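You operate a simulated robot arm through the tools that you are given. There is no shell and no other tool.

The job below is to be done with a simulated two-armed robot. You get a single attempt, and the scene is never put back.

## Task
Shut the tunnel oven down in the safe order.
Fine: stop LINE, then PREHEAT and CURE; blower and exhaust only once the screen shows STANDBY; main switch off last.

It is judged by the outcome, as a careful person would: the job done as asked, and still so three seconds after it is handed in. It fails if anything else is knocked over, pushed out of place, dropped, spilled or broken.

## Robot
Two 7-joint arms with fingered hands on one trunk that stands fixed in place. Base frame: the origin is at the foot of the trunk, x ahead of it, y to its left, z up. Units: m, degrees, N and s.
The left shoulder is at [0.05, 0.214, 0.869], the right one opposite. With the tool pointing down near the work surface each hand reaches from about 0.32 to 0.86 m from the base axis, measured 20 degrees to its own side. Payload 3 kg a hand.
The tool frame of a hand sits at the grasp point between the pads (the TCP): z along the fingers, y along the line on which they close. The tips reach 0.026 m beyond it. The gripper opens to 0.132 m; its body begins 0.073 m behind the TCP. The gripper is a hand of 3 fingers: y runs from the thumb to the fingers, the wrist lies at [0, 0, -0.229] in the tool frame.
Orientation is that of the tool frame in the base frame, as a unit quaternion [x, y, z, w]. With the fingers straight down and closing along the base's y, the tool's x points along the base's -x, its y along +y and its z along -z.

## Interface
- The arms move only by the tool drive_tool. It takes "left_increments", "right_increments" or both (then of equal length, played together; a hand with none holds still); each is a list of rows, each a list of 6 numbers: the shift along the base's x, y, z in units of 400 mm (1.0 is 400 mm), then the turn, a rotation vector about the base's x, y, z in units of 180 degrees (1.0 is 180 degrees). In form: [[dx, dy, dz, ax, ay, az], ...]. A call has 1 to 20 rows; each row is the pose to reach, as a shift and turn from the pose commanded when the call began. A call with a number of a shift or a turn outside -1 to 1 is refused whole. Rows are played at 5 a second. More than 0.05 m and 8.6 degrees between two rows, and nothing of the call is played. Where a pose cannot be reached the arm comes as near as it can. A force on the tool above 40 N (or 10 N above the force at the start of the call, whichever is more), or a blocked arm, ends the call early, and 0.2 s more pass. In this call time passes only in rows, and 0.2 s behind the last. It gives the time, the measured TCP pose, the force on the tool (base axes), the opening and the grip force at its end, in the units of the frame above (readings bear some noise), with the torque about the TCP (base axes, N m) and any sound that the robot's microphone picked up.
- Cameras (640 x 400 px; columns grow to the right, rows downward): "scene" is now at [0.0349, -0.0325, 1.5389]; the picture's right is [-0.42, -0.91, 0.00], its down [-0.33, 0.15, -0.93] and it looks along [0.84, -0.39, -0.37] (base axes); focal length 348 px, centre (320, 200). "left" rides on the left gripper at [-0.062, 0.003, -0.092] in its tool frame; the picture's right is [-0.05, -1.00, 0.00], its down [0.83, -0.04, -0.56] and it looks along [0.55, -0.03, 0.83] (tool axes); focal length 230 px, centre (320, 200). "right" rides on the right gripper at [0.062, 0.003, -0.092] in its tool frame; the picture's right is [-0.05, 1.00, 0.00], its down [-0.83, -0.04, -0.56] and it looks along [-0.55, -0.03, 0.83] (tool axes); focal length 230 px, centre (320, 200). There is no depth. A picture from a camera that has moved, and an enlarged one, comes with that camera's place and axes in the base frame and with its lens. The place of the scene camera against the robot may be out by one fixed shift of up to 0.012 m in any direction.
- grab_frame(camera): a new picture of that camera. No time passes.
- set_fingers(finger1, finger2, thumb_bend, hand): sets how far each is bent, from 0 (flat) to 1 (curled in); at 0.3 the hand is open as for a grip, at 0.7 the pads meet at the TCP. One left out holds its place. A second passes; each finger stops where it meets its share of the squeeze, and holds until it gets a number again. It is the only way to open and close the hand. It gives what a move gives, with no picture; readings hold the bend of each and the force on the fingers (four entries, about 0 where the hand has none), thumb and palm.
- pan_tilt(pan, tilt): turns the head with the scene camera to pan (to the left, within 86 degrees either way) and tilt (down, from -29 to 69), counted from straight ahead of the robot. It gives what a move gives.
- inspect(camera, box): a new picture of the part [left, top, right, bottom] of that camera's present view, enlarged. No time passes.
- job_done(): hands the job in; it is judged then, once.

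Nothing tells you positions but the pictures and the camera data. Unless the task says otherwise, let go and move clear before handing in.

The tools are called after ">>>" by a JSON object that holds its "op" and its "data". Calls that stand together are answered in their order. drive_tool: Moves the arms, as the interface text tells. Its arguments: {"type":"object","properties":{"left_increments":{"type":"array"},"right_increments":{"type":"array"}},"required":[]} The other tools are called the same way: set_fingers (finger1, finger2, thumb_bend, hand) moves the fingers one by one; pan_tilt (pan, tilt) turns the head that bears the scene camera; grab_frame (camera) takes a picture; inspect (camera, box) takes an enlarged picture of a part of a camera's view; job_done () hands the job in.

At the start:

```text
clock: 0.0
left_tool_pos: [0.4352, -0.0397, 1.2454]
left_orientation: [0.25, 0.968, 0.0, 0.0]
left_wrist_force: [0.6, 0.0, -0.1]
left_torque: [-0.02, 0.03, 0.01]
left_gripper_width: 0.132
left_grip_force: 0.1
left_shape: jaw
left_bend: [0.3, 0.3, 0.3]
left_finger forces: [0.0, 0.1, 0.0, 0.0, 0.1, 0.0]
right_tool_pos: [0.3523, -0.4009, 1.2449]
right_orientation: [0.25, 0.968, 0.0, 0.0]
right_wrist_force: [0.4, 1.2, 1.2]
right_torque: [0.03, 0.0, 0.04]
right_gripper_width: 0.1319
right_grip_force: 0.1
right_shape: jaw
right_bend: [0.3, 0.3, 0.3]
right_finger forces: [0.1, 0.0, 0.0, 0.1, 0.2, 0.0]
head pan, tilt (commanded): [-24.8, 21.6]
```

scene: 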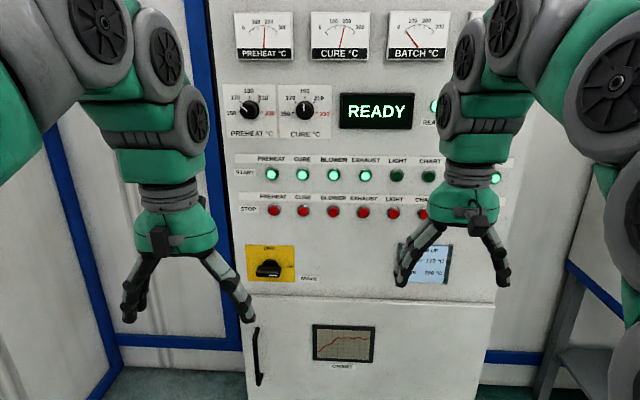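
right: 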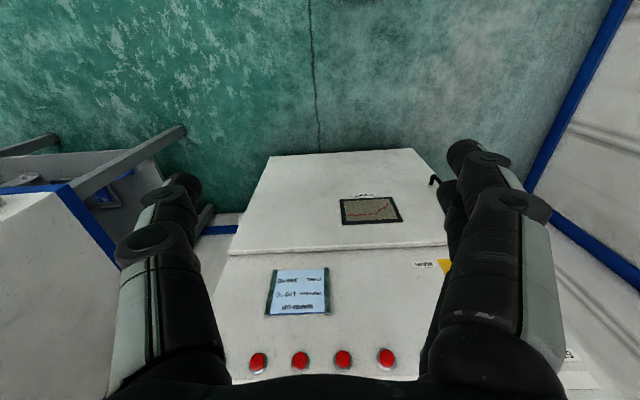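
left: 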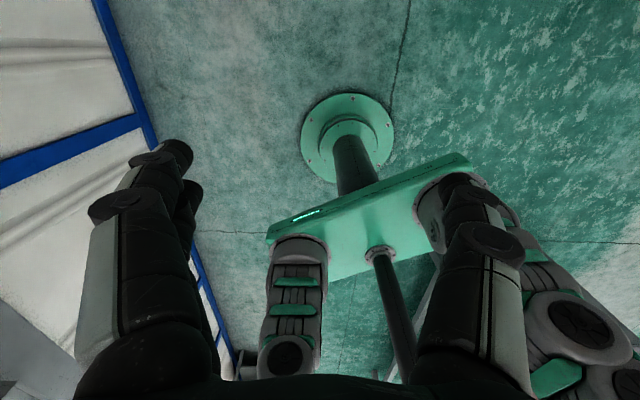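

I see a control panel ahead with gauges, a READY screen, rows of START and STOP buttons and a yellow main switch at the lower left. I'll first enlarge parts of the panel to read the labels and the note.

>>> {"op": "inspect", "data": {"camera": "scene", "box": [220, 140, 420, 290]}}

>>> {"op": "inspect", "data": {"camera": "scene", "box": [380, 140, 540, 290]}}

>>> {"op": "inspect", "data": {"camera": "scene", "box": [220, 0, 500, 140]}}

>>> {"op": "inspect", "data": {"camera": "right", "box": [220, 240, 440, 400]}}

```text
2.67 times, centred on (320, 215) of scene
camera zoom: at [0.0349, -0.0325, 1.5389], right [-0.42, -0.91, 0.0], down [-0.33, 0.15, -0.93], along [0.84, -0.39, -0.37], focal length 928 px, centre (320, 160)
```

zoom: 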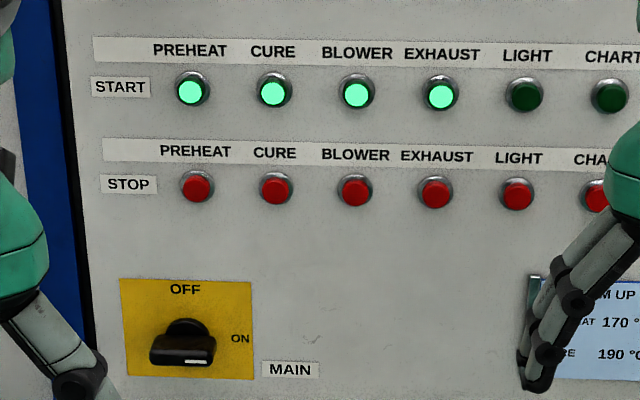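

```text
2.67 times, centred on (460, 215) of scene
camera zoom: at [0.0349, -0.0325, 1.5389], right [-0.42, -0.91, 0.0], down [-0.33, 0.15, -0.93], along [0.84, -0.39, -0.37], focal length 928 px, centre (-53, 160)
```

zoom: 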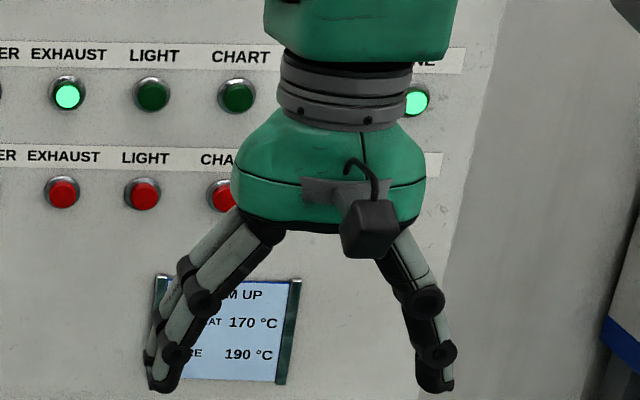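

```text
2.29 times, centred on (360, 70) of scene
camera zoom: at [0.0349, -0.0325, 1.5389], right [-0.42, -0.91, 0.0], down [-0.33, 0.15, -0.93], along [0.84, -0.39, -0.37], focal length 795 px, centre (229, 497)
```

zoom: 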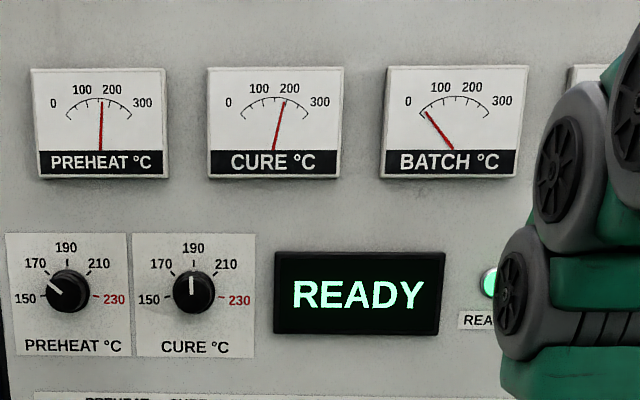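

```text
2.50 times, centred on (330, 320) of right
camera zoom: at [0.2999, -0.3677, 1.3367], right [0.53, 0.85, 0.0], down [0.71, -0.44, 0.56], along [0.47, -0.29, -0.83], focal length 575 px, centre (295, -100)
```

zoom: 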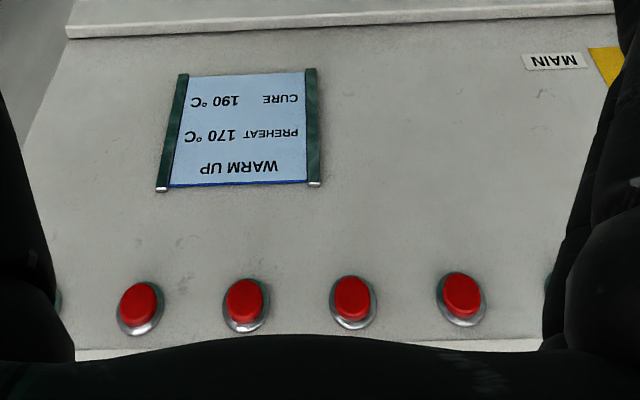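

The panel has eight columns of START/STOP buttons, the rightmost apparently LINE, but the right hand hides that part. I'll turn the head both ways to check what free space I have for the arms.

>>> {"op": "pan_tilt", "data": {"pan": 30, "tilt": 25}}

>>> {"op": "grab_frame", "data": {"camera": "scene"}}

>>> {"op": "pan_tilt", "data": {"pan": -65, "tilt": 25}}

>>> {"op": "grab_frame", "data": {"camera": "scene"}}

```text
clock: 1.2
left_tool_pos: [0.4348, -0.0385, 1.246]
left_orientation: [0.251, 0.968, 0.0, 0.0]
left_wrist_force: [0.5, -0.9, -0.1]
left_torque: [0.04, -0.03, -0.02]
left_gripper_width: 0.1319
left_grip_force: 0.0
left_shape: jaw
left_bend: [0.3, 0.3, 0.3]
left_finger forces: [0.1, 0.0, 0.0, 0.1, 0.0, 0.0]
right_tool_pos: [0.3524, -0.4009, 1.2463]
right_orientation: [0.251, 0.968, 0.0, 0.0]
right_wrist_force: [-0.2, -0.4, 0.4]
right_torque: [-0.01, 0.03, -0.01]
right_gripper_width: 0.132
right_grip_force: 0.0
right_shape: jaw
right_bend: [0.3, 0.3, 0.3]
right_finger forces: [0.0, 0.0, 0.0, 0.0, 0.1, 0.0]
head pan, tilt (commanded): [30.0, 25.0]
```

```text
taken
camera scene: at [0.0304, 0.0524, 1.5334], right [0.5, -0.87, 0.0], down [-0.37, -0.21, -0.91], along [0.79, 0.45, -0.42], focal length 348 px, centre (320, 200)
```

scene: 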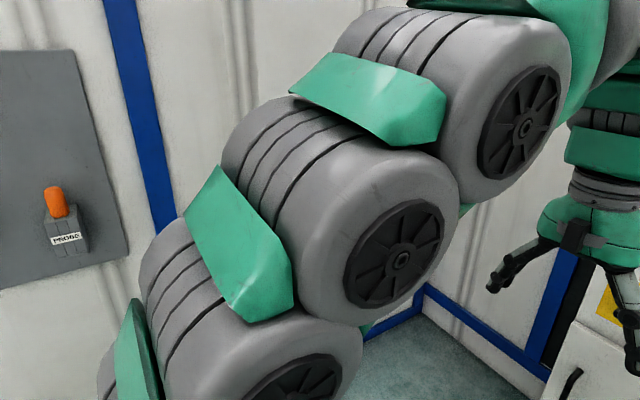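

```text
clock: 3.0
left_tool_pos: [0.4346, -0.0396, 1.2443]
left_orientation: [0.25, 0.968, -0.001, 0.0]
left_wrist_force: [0.3, 0.7, 0.6]
left_torque: [0.01, 0.03, -0.03]
left_gripper_width: 0.1321
left_grip_force: 0.0
left_shape: jaw
left_bend: [0.3, 0.3, 0.3]
left_finger forces: [0.0, 0.0, 0.0, 0.0, 0.0, 0.0]
right_tool_pos: [0.3522, -0.4014, 1.245]
right_orientation: [0.25, 0.968, 0.0, 0.0]
right_wrist_force: [0.4, -0.3, -0.3]
right_torque: [-0.01, -0.02, 0.01]
right_gripper_width: 0.132
right_grip_force: 0.0
right_shape: jaw
right_bend: [0.3, 0.3, 0.3]
right_finger forces: [0.0, 0.0, 0.1, 0.0, 0.0, 0.1]
head pan, tilt (commanded): [-65.0, 25.0]
```

```text
taken
camera scene: at [-0.0104, -0.0771, 1.5334], right [-0.91, -0.42, 0.0], down [-0.18, 0.38, -0.91], along [0.38, -0.82, -0.42], focal length 348 px, centre (320, 200)
```

scene: 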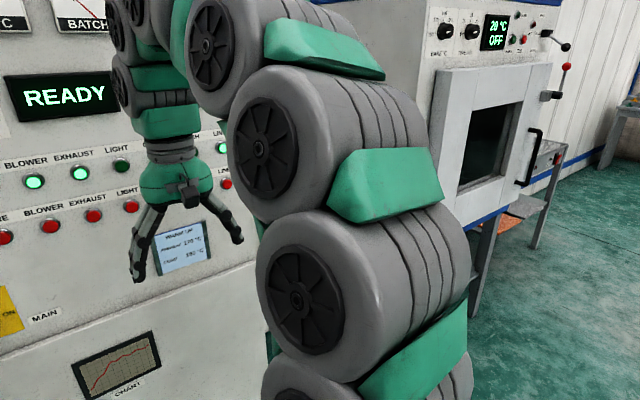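

A wall with a probe holder is on the left and another oven on the right, with room between. I'll move the left hand aside to the left, then look at the panel again.

>>> {"op": "drive_tool", "data": {"left_increments": [[0, 0.11, 0, 0, 0, 0], [0, 0.22, 0, 0, 0, 0], [0, 0.33, 0, 0, 0, 0], [0, 0.44, 0, 0, 0, 0], [0, 0.55, 0, 0, 0, 0], [0, 0.66, 0, 0, 0, 0]]}}

>>> {"op": "pan_tilt", "data": {"pan": -29, "tilt": 22}}

>>> {"op": "grab_frame", "data": {"camera": "scene"}}

```text
clock: 4.3
left_tool_pos: [0.4349, 0.2231, 1.2437]
left_orientation: [0.251, 0.968, 0.001, -0.001]
left_wrist_force: [0.1, 0.2, 0.2]
left_torque: [0.0, 0.01, 0.03]
left_gripper_width: 0.1321
left_grip_force: 0.0
left_shape: jaw
left_bend: [0.3, 0.3, 0.3]
left_finger forces: [0.0, 0.1, 0.0, 0.0, 0.1, 0.0]
right_tool_pos: [0.3514, -0.4008, 1.2451]
right_orientation: [0.25, 0.968, 0.0, -0.001]
right_wrist_force: [-0.2, -0.2, -0.8]
right_torque: [-0.01, 0.01, -0.01]
right_gripper_width: 0.1321
right_grip_force: 0.0
right_shape: jaw
right_bend: [0.3, 0.3, 0.3]
right_finger forces: [0.1, 0.1, 0.1, 0.1, 0.0, 0.0]
head pan, tilt (commanded): [-65.0, 25.0]
```

```text
clock: 5.4
left_tool_pos: [0.4347, 0.2224, 1.2448]
left_orientation: [0.251, 0.968, 0.0, 0.0]
left_wrist_force: [0.3, 0.5, -0.8]
left_torque: [0.0, 0.02, -0.01]
left_gripper_width: 0.1317
left_grip_force: 0.1
left_shape: jaw
left_bend: [0.3, 0.3, 0.3]
left_finger forces: [0.1, 0.0, 0.1, 0.1, 0.0, 0.0]
right_tool_pos: [0.3525, -0.4005, 1.2453]
right_orientation: [0.25, 0.968, 0.0, 0.0]
right_wrist_force: [-0.9, -0.5, 0.7]
right_torque: [-0.01, -0.03, 0.02]
right_gripper_width: 0.132
right_grip_force: 0.0
right_shape: jaw
right_bend: [0.3, 0.3, 0.3]
right_finger forces: [0.1, 0.0, 0.1, 0.1, 0.0, 0.0]
head pan, tilt (commanded): [-29.0, 22.0]
```

```text
taken
camera scene: at [0.0317, -0.0387, 1.5383], right [-0.49, -0.87, 0.0], down [-0.33, 0.18, -0.93], along [0.81, -0.45, -0.37], focal length 348 px, centre (320, 200)
```

scene: 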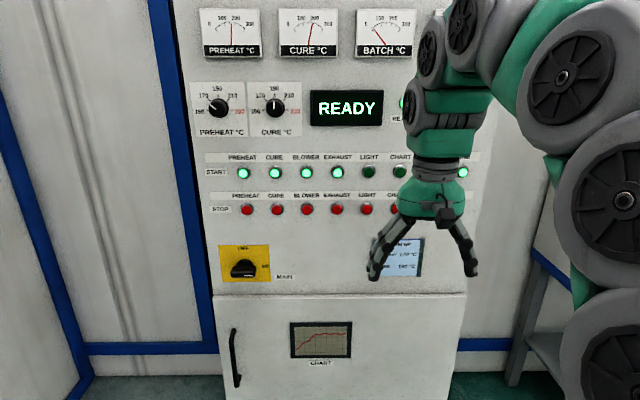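

With the head at pan -29 the button rows look level, so the panel seems to face about that yaw. I'll zoom in to measure the rows.

>>> {"op": "inspect", "data": {"camera": "scene", "box": [200, 140, 340, 227]}}

>>> {"op": "inspect", "data": {"camera": "scene", "box": [340, 140, 480, 227]}}

>>> {"op": "inspect", "data": {"camera": "scene", "box": [200, 220, 340, 307]}}

```text
4.57 times, centred on (270, 184) of scene
camera zoom: at [0.0317, -0.0387, 1.5383], right [-0.49, -0.87, 0.0], down [-0.33, 0.18, -0.93], along [0.81, -0.45, -0.37], focal length 1591 px, centre (549, 275)
```

zoom: 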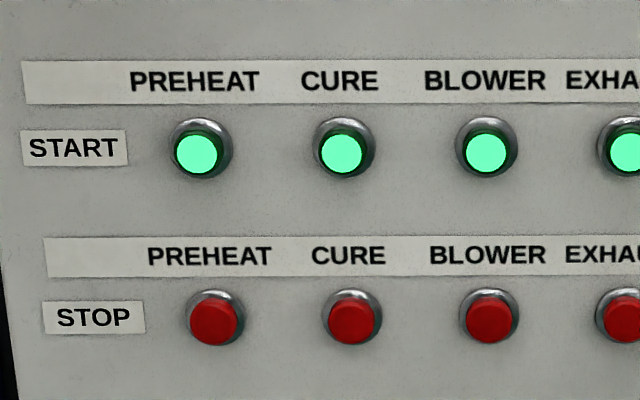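

```text
4.57 times, centred on (410, 184) of scene
camera zoom: at [0.0317, -0.0387, 1.5383], right [-0.49, -0.87, 0.0], down [-0.33, 0.18, -0.93], along [0.81, -0.45, -0.37], focal length 1591 px, centre (-91, 275)
```

zoom: 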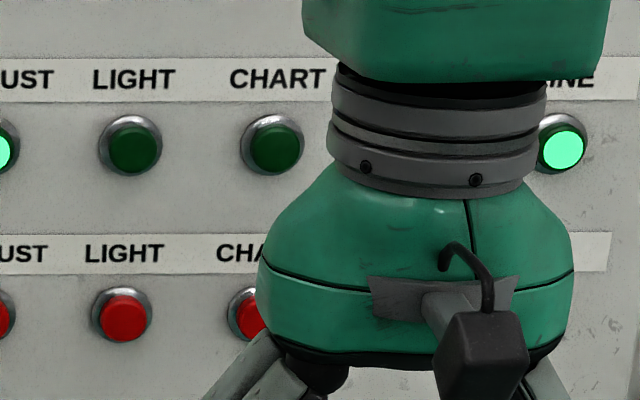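

```text
4.57 times, centred on (270, 264) of scene
camera zoom: at [0.0317, -0.0387, 1.5383], right [-0.49, -0.87, 0.0], down [-0.33, 0.18, -0.93], along [0.81, -0.45, -0.37], focal length 1591 px, centre (549, -90)
```

zoom: 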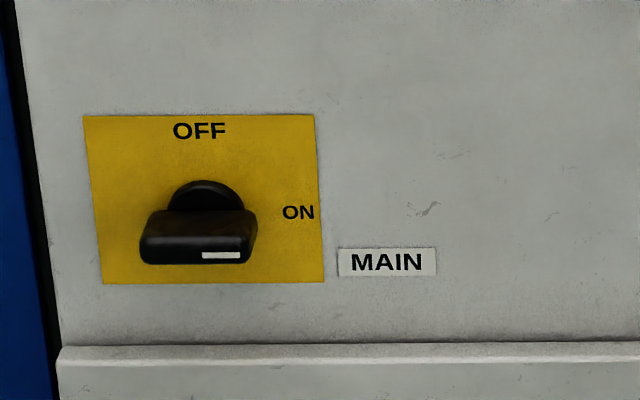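

The STOP buttons sit about 0.98 m ahead along yaw -29 at height ~1.13 m, spaced ~88 mm, with LINE as the eighth column. I'll close the right fingers into a pointed tip and turn that hand to point at the panel, staying well short of it.

>>> {"op": "set_fingers", "data": {"hand": "right", "finger1": 0.7, "finger2": 0.7, "thumb_bend": 0.7}}

>>> {"op": "drive_tool", "data": {"right_increments": [[0.024, -0.0419, -0.0198, -0.0202, -0.0364, 0], [0.0479, -0.0838, -0.0396, -0.0404, -0.0729, 0], [0.0719, -0.1256, -0.0594, -0.0606, -0.1093, 0], [0.0958, -0.1675, -0.0792, -0.0808, -0.1458, 0], [0.1198, -0.2094, -0.099, -0.101, -0.1822, 0], [0.1438, -0.2513, -0.1188, -0.1212, -0.2187, 0], [0.1677, -0.2931, -0.1385, -0.1414, -0.2551, 0], [0.1917, -0.335, -0.1583, -0.1616, -0.2915, 0], [0.2156, -0.3769, -0.1781, -0.1818, -0.328, 0], [0.2396, -0.4188, -0.1979, -0.202, -0.3644, 0], [0.2635, -0.4606, -0.2177, -0.2222, -0.4009, 0], [0.2875, -0.5025, -0.2375, -0.2424, -0.4373, 0]]}}

>>> {"op": "grab_frame", "data": {"camera": "scene"}}

>>> {"op": "grab_frame", "data": {"camera": "right"}}

```text
clock: 6.4
left_tool_pos: [0.4341, 0.224, 1.2439]
left_orientation: [0.25, 0.968, 0.0, 0.0]
left_wrist_force: [0.4, 1.0, 0.2]
left_torque: [-0.02, 0.02, -0.01]
left_gripper_width: 0.132
left_grip_force: 0.0
left_shape: jaw
left_bend: [0.3, 0.3, 0.3]
left_finger forces: [0.0, 0.1, 0.0, 0.1, 0.0, 0.0]
right_tool_pos: [0.352, -0.4002, 1.2449]
right_orientation: [0.25, 0.968, 0.0, 0.0]
right_wrist_force: [-0.6, -0.1, 0.0]
right_torque: [0.03, -0.03, -0.01]
right_gripper_width: 0.0059
right_grip_force: 0.2
right_shape: fingers
right_bend: [0.7, 0.7, 0.7]
right_finger forces: [0.0, 0.0, 0.1, 0.1, 0.0, 0.0]
head pan, tilt (commanded): [-29.0, 22.0]
```

```text
clock: 9.0
left_tool_pos: [0.4346, 0.2242, 1.244]
left_orientation: [0.25, 0.968, -0.001, -0.001]
left_wrist_force: [0.3, 1.5, -0.3]
left_torque: [-0.09, -0.01, 0.01]
left_gripper_width: 0.1317
left_grip_force: 0.0
left_shape: jaw
left_bend: [0.3, 0.3, 0.3]
left_finger forces: [0.1, 0.0, 0.0, 0.1, 0.0, 0.0]
right_tool_pos: [0.4724, -0.6344, 1.2203]
right_orientation: [0.177, 0.684, -0.178, 0.685]
right_wrist_force: [-0.8, 1.0, 0.5]
right_torque: [-0.01, 0.03, -0.06]
right_gripper_width: 0.0055
right_grip_force: 0.0
right_shape: fingers
right_bend: [0.7, 0.7, 0.7]
right_finger forces: [0.1, 0.0, 0.1, 0.0, 0.0, 0.0]
right hand out of reach, approached as far as the arm can: row 10, 11, 12
head pan, tilt (commanded): [-29.0, 22.0]
```

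```text
taken
camera scene: at [0.0319, -0.0382, 1.5383], right [-0.48, -0.87, 0.0], down [-0.33, 0.18, -0.93], along [0.81, -0.45, -0.37], focal length 348 px, centre (320, 200)
```

scene: 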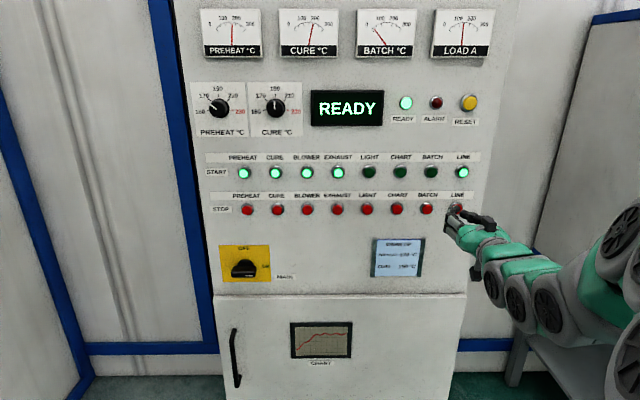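

```text
taken
camera right: at [0.3923, -0.5867, 1.1565], right [0.48, 0.87, 0.05], down [-0.51, 0.23, 0.83], along [0.71, -0.43, 0.56], focal length 230 px, centre (320, 200)
```

right: 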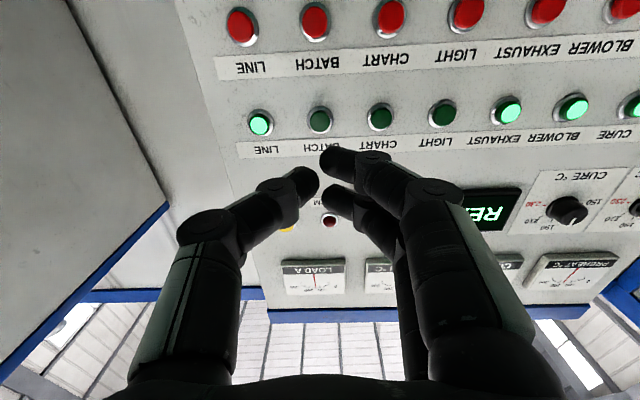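

The full panel is now visible: columns PREHEAT, CURE, BLOWER, EXHAUST, LIGHT, CHART, BATCH, LINE, and LINE STOP sits near r=0.42, z=1.13 in the panel frame. The arm stopped slightly off its target, so I'll advance 0.1 m straight toward the panel and check the pose.

>>> {"op": "drive_tool", "data": {"right_increments": [[0.0729, -0.0404, 0, 0, 0, 0], [0.1458, -0.0808, 0, 0, 0, 0], [0.2187, -0.1212, 0, 0, 0, 0]]}}

>>> {"op": "grab_frame", "data": {"camera": "right"}}

>>> {"op": "grab_frame", "data": {"camera": "scene"}}

```text
clock: 9.8
left_tool_pos: [0.4346, 0.2243, 1.2426]
left_orientation: [0.25, 0.968, 0.001, 0.0]
left_wrist_force: [-0.2, -0.7, 0.2]
left_torque: [0.02, -0.02, 0.05]
left_gripper_width: 0.1318
left_grip_force: 0.0
left_shape: jaw
left_bend: [0.3, 0.3, 0.3]
left_finger forces: [0.0, 0.0, 0.0, 0.0, 0.1, 0.0]
right_tool_pos: [0.5571, -0.6829, 1.2193]
right_orientation: [0.176, 0.685, -0.176, 0.685]
right_wrist_force: [-0.4, -0.3, -0.1]
right_torque: [0.01, 0.0, 0.0]
right_gripper_width: 0.0057
right_grip_force: 0.2
right_shape: fingers
right_bend: [0.7, 0.7, 0.7]
right_finger forces: [0.1, 0.0, 0.1, 0.0, 0.1, 0.1]
head pan, tilt (commanded): [-29.0, 22.0]
```

```text
taken
camera right: at [0.4783, -0.6352, 1.1565], right [0.48, 0.87, 0.05], down [-0.51, 0.23, 0.83], along [0.71, -0.43, 0.55], focal length 230 px, centre (320, 200)
```

right: 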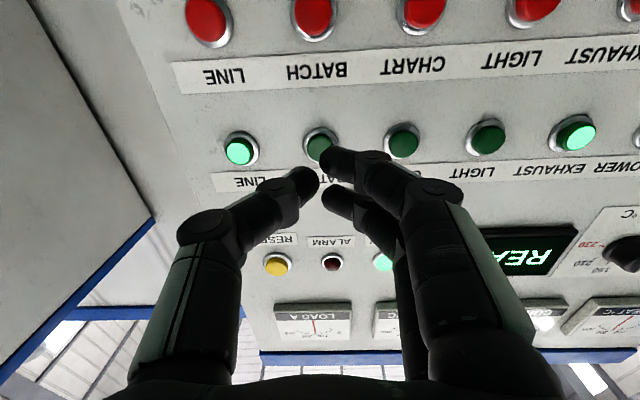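

```text
taken
camera scene: at [0.0318, -0.0386, 1.5383], right [-0.48, -0.87, 0.0], down [-0.33, 0.18, -0.93], along [0.81, -0.45, -0.37], focal length 348 px, centre (320, 200)
```

scene: 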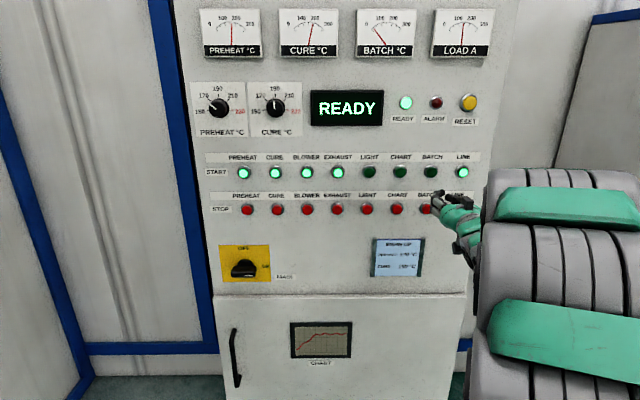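

The move worked as commanded; the tip is at about 0.84 m ahead, still some 0.12 m from the panel. Next I'll shift sideways and down so the fingertip lines up with LINE STOP.

>>> {"op": "drive_tool", "data": {"right_increments": [[-0.0363, -0.0656, -0.0733, 0, 0, 0], [-0.0727, -0.1312, -0.1467, 0, 0, 0], [-0.109, -0.1968, -0.22, 0, 0, 0]]}}

>>> {"op": "grab_frame", "data": {"camera": "right"}}

>>> {"op": "grab_frame", "data": {"camera": "scene"}}

```text
clock: 10.6
left_tool_pos: [0.4349, 0.223, 1.245]
left_orientation: [0.251, 0.968, 0.0, 0.0]
left_wrist_force: [0.4, -0.1, 0.2]
left_torque: [0.05, 0.01, -0.04]
left_gripper_width: 0.1318
left_grip_force: 0.1
left_shape: jaw
left_bend: [0.3, 0.3, 0.3]
left_finger forces: [0.1, 0.0, 0.1, 0.1, 0.0, 0.0]
right_tool_pos: [0.5143, -0.762, 1.1302]
right_orientation: [0.177, 0.685, -0.177, 0.685]
right_wrist_force: [-0.6, -0.3, -0.6]
right_torque: [-0.01, -0.04, -0.01]
right_gripper_width: 0.0056
right_grip_force: 0.1
right_shape: fingers
right_bend: [0.7, 0.7, 0.7]
right_finger forces: [0.1, 0.0, 0.1, 0.0, 0.0, 0.1]
head pan, tilt (commanded): [-29.0, 22.0]
```

```text
taken
camera right: at [0.4349, -0.7135, 1.0686], right [0.48, 0.87, 0.05], down [-0.51, 0.23, 0.83], along [0.71, -0.43, 0.55], focal length 230 px, centre (320, 200)
```

right: 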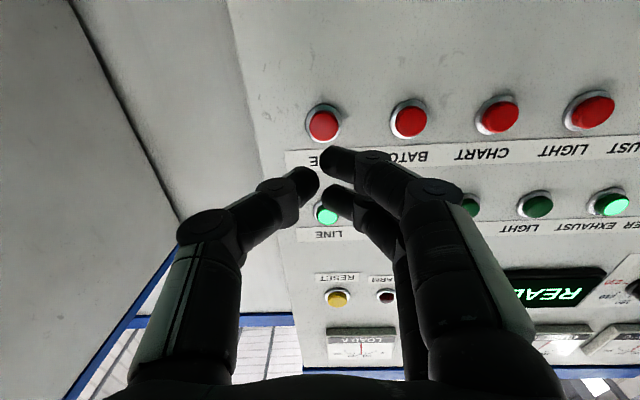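

```text
taken
camera scene: at [0.0318, -0.0386, 1.5383], right [-0.48, -0.87, 0.0], down [-0.33, 0.18, -0.93], along [0.81, -0.45, -0.37], focal length 348 px, centre (320, 200)
```

scene: 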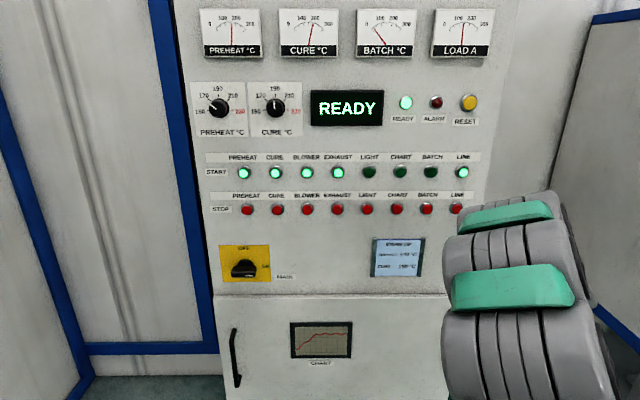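

LINE STOP now lies almost on the finger axis; triangulating gives its cap at about 0.958 m ahead, r=0.4125, z=1.133. I'll close most of the gap with a small correction, still stopping short of contact.

>>> {"op": "drive_tool", "data": {"right_increments": [[0.0638, -0.0311, 0.0017, 0, 0, 0], [0.1275, -0.0622, 0.0033, 0, 0, 0], [0.1913, -0.0933, 0.005, 0, 0, 0]]}}

>>> {"op": "grab_frame", "data": {"camera": "right"}}

>>> {"op": "inspect", "data": {"camera": "scene", "box": [400, 140, 500, 240]}}

```text
clock: 11.4
left_tool_pos: [0.4343, 0.2238, 1.2437]
left_orientation: [0.25, 0.968, 0.0, 0.0]
left_wrist_force: [0.2, 0.1, 0.8]
left_torque: [0.0, 0.04, 0.01]
left_gripper_width: 0.1318
left_grip_force: 0.1
left_shape: jaw
left_bend: [0.3, 0.3, 0.3]
left_finger forces: [0.0, 0.0, 0.0, 0.0, 0.1, 0.0]
right_tool_pos: [0.5924, -0.7975, 1.1352]
right_orientation: [0.176, 0.684, -0.176, 0.685]
right_wrist_force: [0.2, 1.1, 0.6]
right_torque: [0.01, -0.01, 0.01]
right_gripper_width: 0.0058
right_grip_force: 0.0
right_shape: fingers
right_bend: [0.7, 0.7, 0.7]
right_finger forces: [0.0, 0.1, 0.0, 0.0, 0.0, 0.0]
head pan, tilt (commanded): [-29.0, 22.0]
```

```text
taken
camera right: at [0.5137, -0.7502, 1.0721], right [0.48, 0.87, 0.05], down [-0.51, 0.23, 0.83], along [0.71, -0.43, 0.56], focal length 230 px, centre (320, 200)
```

right: 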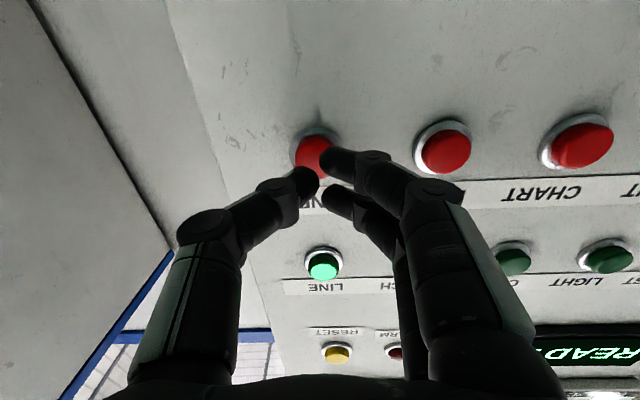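

```text
4.00 times, centred on (450, 190) of scene
camera zoom: at [0.0318, -0.0386, 1.5383], right [-0.48, -0.87, 0.0], down [-0.33, 0.18, -0.93], along [0.81, -0.45, -0.37], focal length 1392 px, centre (-200, 240)
```

zoom: 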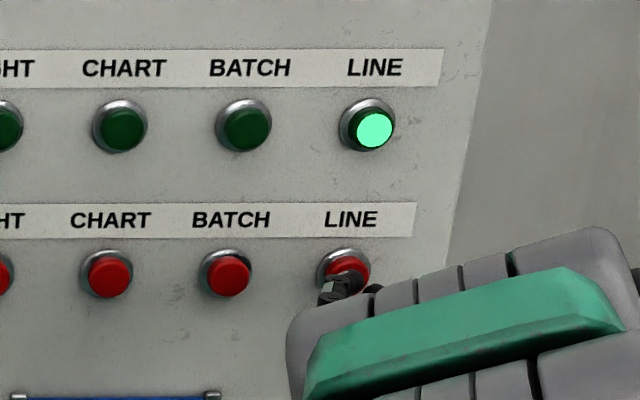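

The fingertips are about 27 mm from the LINE STOP cap and nearly centred, needing 3 mm to the right. I'll advance in 4 mm steps toward the cap.

>>> {"op": "drive_tool", "data": {"right_increments": [[0.0052, -0.0115, 0, 0, 0, 0], [0.0139, -0.0163, 0, 0, 0, 0], [0.0227, -0.0212, 0, 0, 0, 0], [0.0314, -0.026, 0, 0, 0, 0], [0.0402, -0.0309, 0, 0, 0, 0], [0.0489, -0.0357, 0, 0, 0, 0]]}}

>>> {"op": "grab_frame", "data": {"camera": "right"}}

>>> {"op": "inspect", "data": {"camera": "scene", "box": [400, 140, 500, 240]}}

```text
clock: 12.8
left_tool_pos: [0.436, 0.2237, 1.2434]
left_orientation: [0.251, 0.968, 0.0, 0.0]
left_wrist_force: [0.8, 0.1, 0.4]
left_torque: [-0.02, -0.01, 0.02]
left_gripper_width: 0.1318
left_grip_force: 0.0
left_shape: jaw
left_bend: [0.3, 0.3, 0.3]
left_finger forces: [0.0, 0.0, 0.0, 0.1, 0.0, 0.1]
right_tool_pos: [0.6117, -0.8116, 1.1328]
right_orientation: [0.177, 0.684, -0.177, 0.685]
right_wrist_force: [-1.9, 1.0, -1.4]
right_torque: [0.01, 0.06, 0.01]
right_gripper_width: 0.0052
right_grip_force: 1.3
right_shape: fingers
right_bend: [0.7, 0.7, 0.7]
right_finger forces: [0.8, 0.9, 0.0, 0.0, 1.0, 0.0]
head pan, tilt (commanded): [-29.0, 22.0]
heard: click
```

```text
taken
camera right: at [0.5327, -0.7642, 1.0709], right [0.48, 0.87, 0.05], down [-0.51, 0.23, 0.83], along [0.71, -0.43, 0.55], focal length 230 px, centre (320, 200)
```

right: 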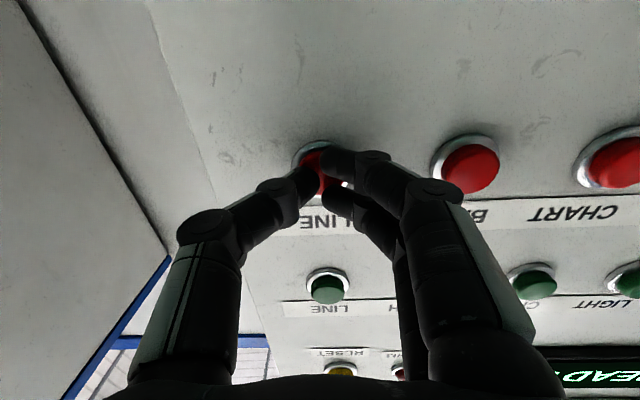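

```text
4.00 times, centred on (450, 190) of scene
camera zoom: at [0.0317, -0.0386, 1.5383], right [-0.48, -0.87, 0.0], down [-0.33, 0.18, -0.93], along [0.81, -0.45, -0.37], focal length 1392 px, centre (-200, 240)
```

zoom: 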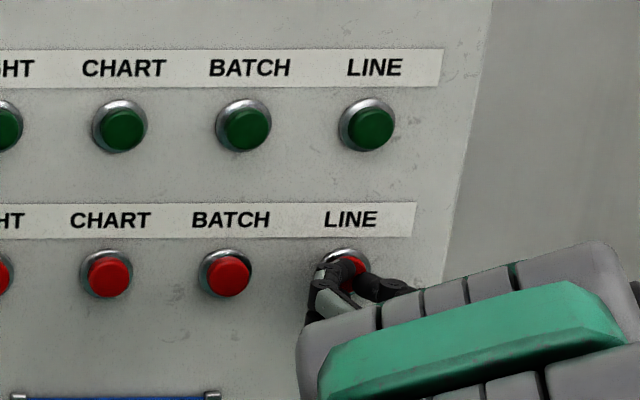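

LINE's green lamp went out with a click, so LINE is stopped. I'll back off 8 cm and travel left along the panel halfway toward PREHEAT STOP.

>>> {"op": "drive_tool", "data": {"right_increments": [[-0.0875, 0.0485, 0, 0, 0, 0], [-0.175, 0.097, 0, 0, 0, 0], [-0.1228, 0.1912, 0, 0, 0, 0], [-0.0706, 0.2854, 0, 0, 0, 0], [-0.0184, 0.3796, 0, 0, 0, 0], [0.0338, 0.4738, 0, 0, 0, 0], [0.086, 0.568, 0, 0, 0, 0], [0.1382, 0.6622, 0, 0, 0, 0], [0.1904, 0.7564, 0, 0, 0, 0]]}}

>>> {"op": "grab_frame", "data": {"camera": "right"}}

>>> {"op": "grab_frame", "data": {"camera": "scene"}}

```text
clock: 14.8
left_tool_pos: [0.4348, 0.2227, 1.2449]
left_orientation: [0.25, 0.968, -0.001, -0.001]
left_wrist_force: [-0.4, 0.3, -0.3]
left_torque: [-0.04, 0.01, 0.03]
left_gripper_width: 0.1319
left_grip_force: 0.0
left_shape: jaw
left_bend: [0.3, 0.3, 0.3]
left_finger forces: [0.0, 0.0, 0.0, 0.0, 0.0, 0.0]
right_tool_pos: [0.687, -0.5101, 1.131]
right_orientation: [0.178, 0.685, -0.177, 0.684]
right_wrist_force: [0.5, 1.0, -0.5]
right_torque: [0.01, -0.01, 0.04]
right_gripper_width: 0.0057
right_grip_force: 0.0
right_shape: fingers
right_bend: [0.7, 0.7, 0.7]
right_finger forces: [0.1, 0.0, 0.0, 0.0, 0.0, 0.0]
head pan, tilt (commanded): [-29.0, 22.0]
```

```text
taken
camera right: at [0.6085, -0.4623, 1.0691], right [0.49, 0.87, 0.05], down [-0.51, 0.23, 0.83], along [0.71, -0.43, 0.55], focal length 230 px, centre (320, 200)
```

right: 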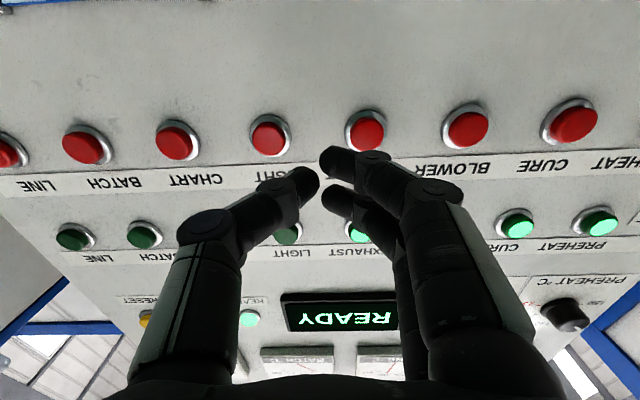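

```text
taken
camera scene: at [0.0318, -0.0386, 1.5383], right [-0.48, -0.87, 0.0], down [-0.33, 0.18, -0.93], along [0.81, -0.45, -0.37], focal length 348 px, centre (320, 200)
```

scene: 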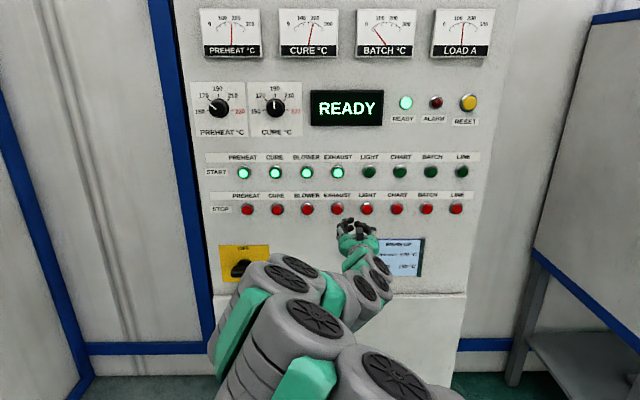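

The hand is between LIGHT and EXHAUST, clear of the panel, and all is as expected. I'll continue left to face PREHEAT STOP.

>>> {"op": "drive_tool", "data": {"right_increments": [[0.052, 0.0938, 0, 0, 0, 0], [0.104, 0.1876, 0, 0, 0, 0], [0.156, 0.2814, 0, 0, 0, 0], [0.208, 0.3752, 0, 0, 0, 0], [0.26, 0.469, 0, 0, 0, 0], [0.312, 0.5628, 0, 0, 0, 0], [0.3636, 0.656, 0, 0, 0, 0]]}}

>>> {"op": "grab_frame", "data": {"camera": "right"}}

>>> {"op": "grab_frame", "data": {"camera": "scene"}}

```text
clock: 16.4
left_tool_pos: [0.434, 0.224, 1.2441]
left_orientation: [0.25, 0.968, 0.0, 0.0]
left_wrist_force: [0.5, -0.1, 0.7]
left_torque: [0.0, 0.0, -0.02]
left_gripper_width: 0.132
left_grip_force: 0.1
left_shape: jaw
left_bend: [0.3, 0.3, 0.3]
left_finger forces: [0.0, 0.0, 0.0, 0.1, 0.0, 0.0]
right_tool_pos: [0.8355, -0.2451, 1.1342]
right_orientation: [0.178, 0.686, -0.177, 0.683]
right_wrist_force: [-0.4, -0.3, 0.2]
right_torque: [0.03, 0.0, 0.01]
right_gripper_width: 0.0056
right_grip_force: 0.2
right_shape: fingers
right_bend: [0.7, 0.7, 0.7]
right_finger forces: [0.0, 0.0, 0.0, 0.0, 0.0, 0.0]
head pan, tilt (commanded): [-29.0, 22.0]
```

```text
taken
camera right: at [0.756, -0.1974, 1.0718], right [0.49, 0.87, 0.05], down [-0.5, 0.23, 0.83], along [0.71, -0.43, 0.55], focal length 230 px, centre (320, 200)
```

right: 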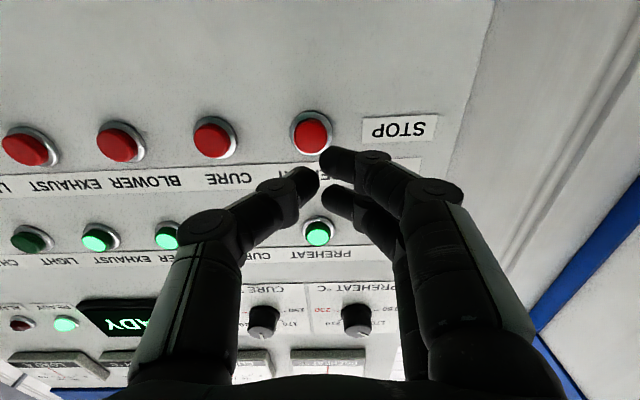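

```text
taken
camera scene: at [0.0318, -0.0387, 1.5383], right [-0.49, -0.87, 0.0], down [-0.33, 0.18, -0.93], along [0.81, -0.45, -0.37], focal length 348 px, centre (320, 200)
```

scene: 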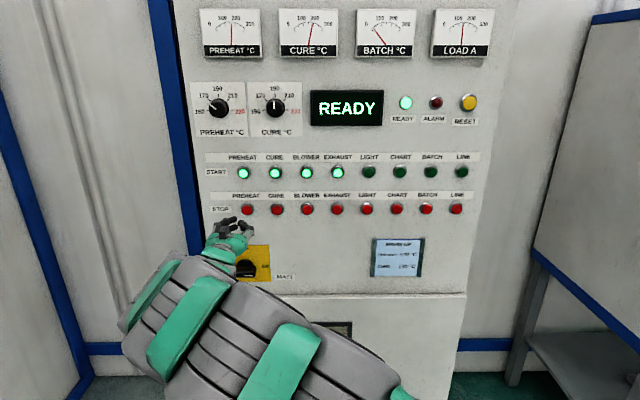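

The tip faces PREHEAT STOP, about 7 mm left of its centre. I'll correct that and close in to just short of contact.

>>> {"op": "drive_tool", "data": {"right_increments": [[0.067, -0.0465, 0, 0, 0, 0], [0.134, -0.093, 0, 0, 0, 0]]}}

>>> {"op": "grab_frame", "data": {"camera": "right"}}

>>> {"op": "inspect", "data": {"camera": "scene", "box": [200, 140, 360, 240]}}

```text
clock: 17.0
left_tool_pos: [0.4352, 0.2247, 1.2433]
left_orientation: [0.251, 0.968, 0.0, 0.0]
left_wrist_force: [0.0, 0.6, 0.1]
left_torque: [0.02, 0.08, -0.02]
left_gripper_width: 0.1318
left_grip_force: 0.0
left_shape: jaw
left_bend: [0.3, 0.3, 0.3]
left_finger forces: [0.1, 0.0, 0.0, 0.0, 0.0, 0.0]
right_tool_pos: [0.8873, -0.2848, 1.1323]
right_orientation: [0.178, 0.685, -0.178, 0.684]
right_wrist_force: [-0.5, -0.6, -0.3]
right_torque: [-0.03, -0.02, -0.01]
right_gripper_width: 0.0056
right_grip_force: 0.0
right_shape: fingers
right_bend: [0.7, 0.7, 0.7]
right_finger forces: [0.0, 0.0, 0.0, 0.0, 0.1, 0.0]
head pan, tilt (commanded): [-29.0, 22.0]
```

```text
taken
camera right: at [0.8086, -0.2369, 1.0711], right [0.48, 0.87, 0.05], down [-0.51, 0.23, 0.83], along [0.71, -0.43, 0.55], focal length 230 px, centre (320, 200)
```

right: 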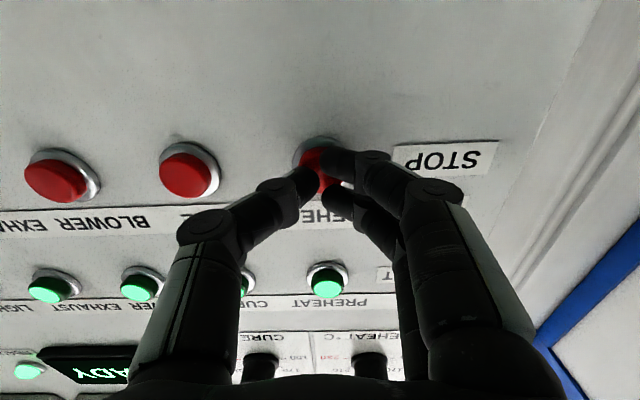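

```text
4.00 times, centred on (280, 190) of scene
camera zoom: at [0.0318, -0.0386, 1.5383], right [-0.48, -0.87, 0.0], down [-0.33, 0.18, -0.93], along [0.81, -0.45, -0.37], focal length 1392 px, centre (480, 240)
```

zoom: 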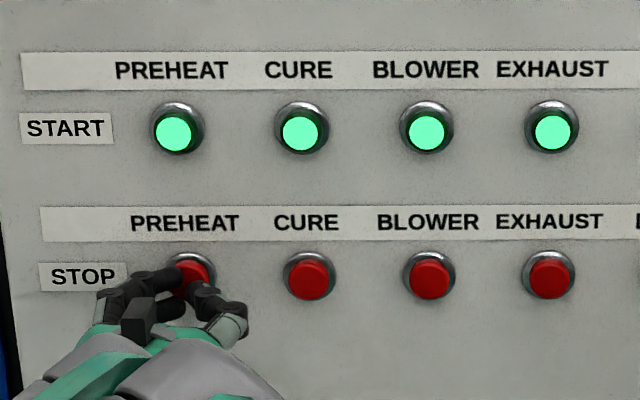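

The fingertips are centred on PREHEAT STOP and about 10 mm short of pressing. I'll push forward in 3 mm steps.

>>> {"op": "drive_tool", "data": {"right_increments": [[0.0066, -0.0036, 0, 0, 0, 0], [0.0131, -0.0073, 0, 0, 0, 0], [0.0197, -0.0109, 0, 0, 0, 0], [0.0262, -0.0145, 0, 0, 0, 0], [0.0328, -0.0182, 0, 0, 0, 0]]}}

>>> {"op": "grab_frame", "data": {"camera": "scene"}}

>>> {"op": "inspect", "data": {"camera": "scene", "box": [200, 140, 360, 240]}}

```text
clock: 18.2
left_tool_pos: [0.4334, 0.2226, 1.2441]
left_orientation: [0.251, 0.968, 0.0, -0.001]
left_wrist_force: [-0.4, 0.0, 0.0]
left_torque: [0.03, -0.01, 0.0]
left_gripper_width: 0.1321
left_grip_force: 0.1
left_shape: jaw
left_bend: [0.3, 0.3, 0.3]
left_finger forces: [0.0, 0.0, 0.1, 0.0, 0.0, 0.0]
right_tool_pos: [0.8983, -0.2899, 1.1335]
right_orientation: [0.178, 0.684, -0.177, 0.684]
right_wrist_force: [-38.2, 10.3, -0.6]
right_torque: [0.02, 0.01, -0.57]
right_gripper_width: 0.0055
right_grip_force: 18.8
right_shape: fingers
right_bend: [0.71, 0.71, 0.7]
right_finger forces: [3.5, 4.0, 0.0, 0.1, 30.9, 0.1]
head pan, tilt (commanded): [-29.0, 22.0]
heard: click
stopped in row 5 (right hand): the force on the tool passed its limit at 44 N (the readings are from after the stop); the commanded pose is now the measured one
```

```text
taken
camera scene: at [0.031, -0.0384, 1.5383], right [-0.48, -0.87, 0.0], down [-0.33, 0.18, -0.93], along [0.81, -0.45, -0.37], focal length 348 px, centre (320, 200)
```

scene: 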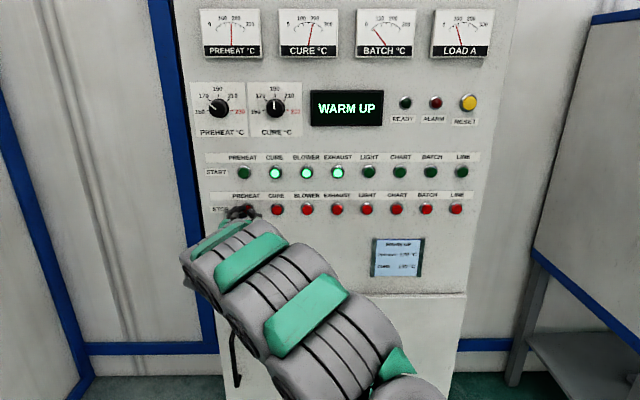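

```text
4.00 times, centred on (280, 190) of scene
camera zoom: at [0.031, -0.0384, 1.5383], right [-0.48, -0.87, 0.0], down [-0.33, 0.18, -0.93], along [0.81, -0.45, -0.37], focal length 1392 px, centre (480, 240)
```

zoom: 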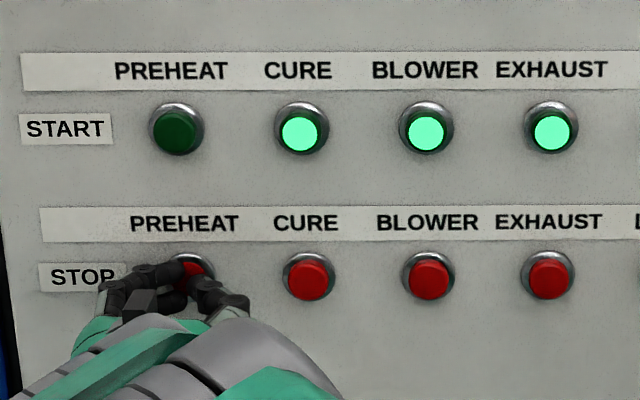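

PREHEAT's lamp is out and the screen now shows WARM UP; the button bottomed out near the end, so I'll push less next time. I'll back off 5 cm and move one column right to CURE STOP.

>>> {"op": "drive_tool", "data": {"right_increments": [[-0.0547, 0.0303, 0, 0, 0, 0], [-0.1093, 0.0606, 0, 0, 0, 0], [-0.1611, -0.0329, 0, 0, 0, 0], [-0.2129, -0.1264, 0, 0, 0, 0]]}}

>>> {"op": "grab_frame", "data": {"camera": "right"}}

>>> {"op": "inspect", "data": {"camera": "scene", "box": [200, 140, 360, 240]}}

```text
clock: 19.2
left_tool_pos: [0.4348, 0.2234, 1.2454]
left_orientation: [0.251, 0.968, 0.0, 0.0]
left_wrist_force: [-0.1, 0.5, 0.0]
left_torque: [0.01, 0.0, -0.02]
left_gripper_width: 0.1318
left_grip_force: 0.1
left_shape: jaw
left_bend: [0.3, 0.3, 0.3]
left_finger forces: [0.0, 0.0, 0.0, 0.0, 0.0, 0.0]
right_tool_pos: [0.8142, -0.3387, 1.1314]
right_orientation: [0.177, 0.685, -0.176, 0.684]
right_wrist_force: [0.3, -0.8, -0.2]
right_torque: [-0.03, 0.01, -0.04]
right_gripper_width: 0.0055
right_grip_force: 0.1
right_shape: fingers
right_bend: [0.7, 0.7, 0.7]
right_finger forces: [0.0, 0.1, 0.0, 0.0, 0.1, 0.0]
head pan, tilt (commanded): [-29.0, 22.0]
```

```text
taken
camera right: at [0.7345, -0.2915, 1.0694], right [0.48, 0.87, 0.05], down [-0.51, 0.23, 0.83], along [0.71, -0.43, 0.55], focal length 230 px, centre (320, 200)
```

right: 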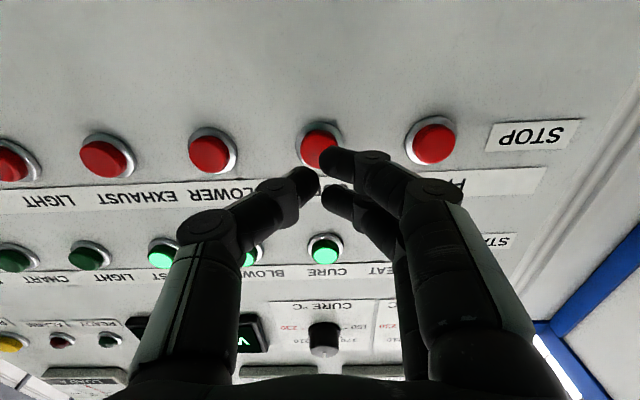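

```text
4.00 times, centred on (280, 190) of scene
camera zoom: at [0.0317, -0.0386, 1.5383], right [-0.48, -0.87, 0.0], down [-0.33, 0.18, -0.93], along [0.81, -0.45, -0.37], focal length 1392 px, centre (480, 240)
```

zoom: 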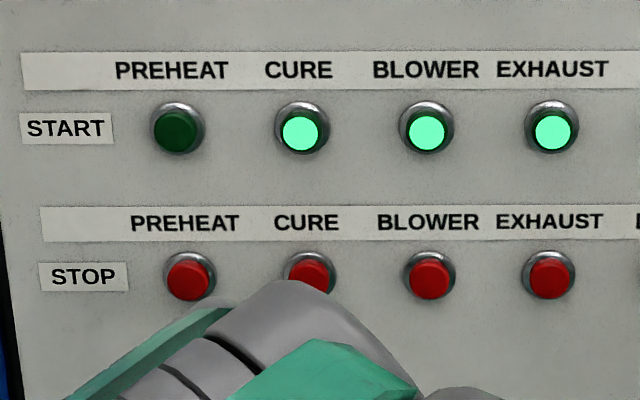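

The tip is lined up with CURE STOP about 7 cm from the panel. I'll advance and press gently, stopping a few millimetres earlier than last time.

>>> {"op": "drive_tool", "data": {"right_increments": [[0.0394, -0.0218, 0, 0, 0, 0], [0.0743, -0.0412, 0, 0, 0, 0], [0.0809, -0.0448, 0, 0, 0, 0], [0.0875, -0.0485, 0, 0, 0, 0], [0.0929, -0.0515, 0, 0, 0, 0], [0.0984, -0.0545, 0, 0, 0, 0]]}}

>>> {"op": "grab_frame", "data": {"camera": "scene"}}

```text
clock: 20.6
left_tool_pos: [0.4344, 0.2227, 1.2441]
left_orientation: [0.249, 0.968, 0.001, 0.0]
left_wrist_force: [-1.1, -0.3, 0.4]
left_torque: [0.0, 0.0, -0.02]
left_gripper_width: 0.132
left_grip_force: 0.2
left_shape: jaw
left_bend: [0.3, 0.3, 0.3]
left_finger forces: [0.0, 0.1, 0.0, 0.0, 0.1, 0.1]
right_tool_pos: [0.8524, -0.3617, 1.1338]
right_orientation: [0.178, 0.685, -0.176, 0.685]
right_wrist_force: [-1.6, -0.1, 0.0]
right_torque: [-0.03, -0.01, -0.03]
right_gripper_width: 0.0054
right_grip_force: 1.2
right_shape: fingers
right_bend: [0.7, 0.7, 0.7]
right_finger forces: [0.5, 0.4, 0.0, 0.1, 1.9, 0.0]
head pan, tilt (commanded): [-29.0, 22.0]
heard: click
```

```text
taken
camera scene: at [0.0317, -0.0386, 1.5383], right [-0.48, -0.87, 0.0], down [-0.33, 0.18, -0.93], along [0.81, -0.45, -0.37], focal length 348 px, centre (320, 200)
```

scene: 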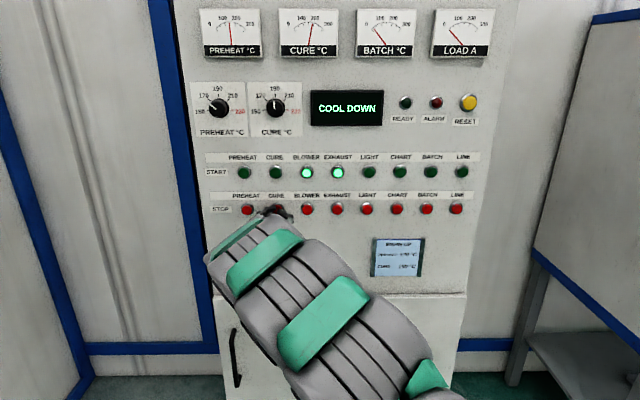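

CURE is off and the screen shows COOL DOWN with blower and exhaust still running. I'll back off and wait in front of BLOWER STOP without touching it until STANDBY appears.

>>> {"op": "drive_tool", "data": {"right_increments": [[-0.0547, 0.0303, 0, 0, 0, 0], [-0.1093, 0.0606, 0, 0, 0, 0], [-0.1611, -0.0329, 0, 0, 0, 0], [-0.2129, -0.1264, 0, 0, 0, 0]]}}

>>> {"op": "grab_frame", "data": {"camera": "right"}}

>>> {"op": "inspect", "data": {"camera": "scene", "box": [180, 0, 500, 200]}}

```text
clock: 21.6
left_tool_pos: [0.4353, 0.2235, 1.2448]
left_orientation: [0.25, 0.968, -0.001, 0.0]
left_wrist_force: [0.0, -0.4, 0.5]
left_torque: [0.02, 0.02, -0.02]
left_gripper_width: 0.1318
left_grip_force: 0.1
left_shape: jaw
left_bend: [0.3, 0.3, 0.3]
left_finger forces: [0.0, 0.0, 0.0, 0.1, 0.0, 0.0]
right_tool_pos: [0.7666, -0.4132, 1.134]
right_orientation: [0.179, 0.685, -0.176, 0.684]
right_wrist_force: [-0.8, 0.8, -0.1]
right_torque: [0.0, 0.03, 0.03]
right_gripper_width: 0.0051
right_grip_force: 0.0
right_shape: fingers
right_bend: [0.7, 0.7, 0.7]
right_finger forces: [0.0, 0.0, 0.0, 0.0, 0.0, 0.0]
head pan, tilt (commanded): [-29.0, 22.0]
```

```text
taken
camera right: at [0.6873, -0.365, 1.0713], right [0.48, 0.87, 0.05], down [-0.51, 0.23, 0.83], along [0.71, -0.43, 0.55], focal length 230 px, centre (320, 200)
```

right: 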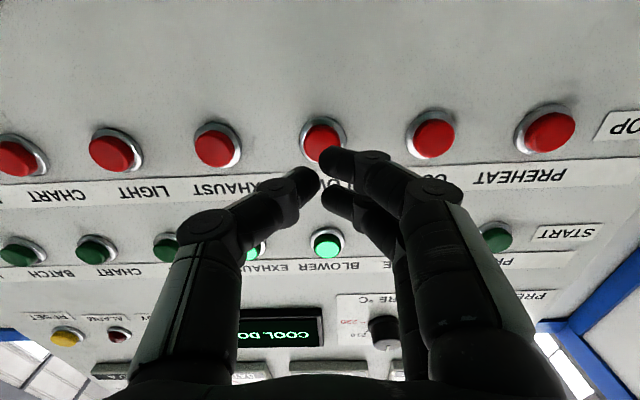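

```text
2.00 times, centred on (340, 100) of scene
camera zoom: at [0.0318, -0.0386, 1.5383], right [-0.48, -0.87, 0.0], down [-0.33, 0.18, -0.93], along [0.81, -0.45, -0.37], focal length 696 px, centre (280, 400)
```

zoom: 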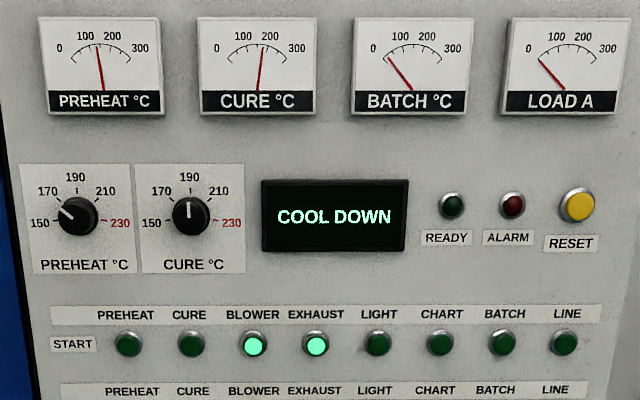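

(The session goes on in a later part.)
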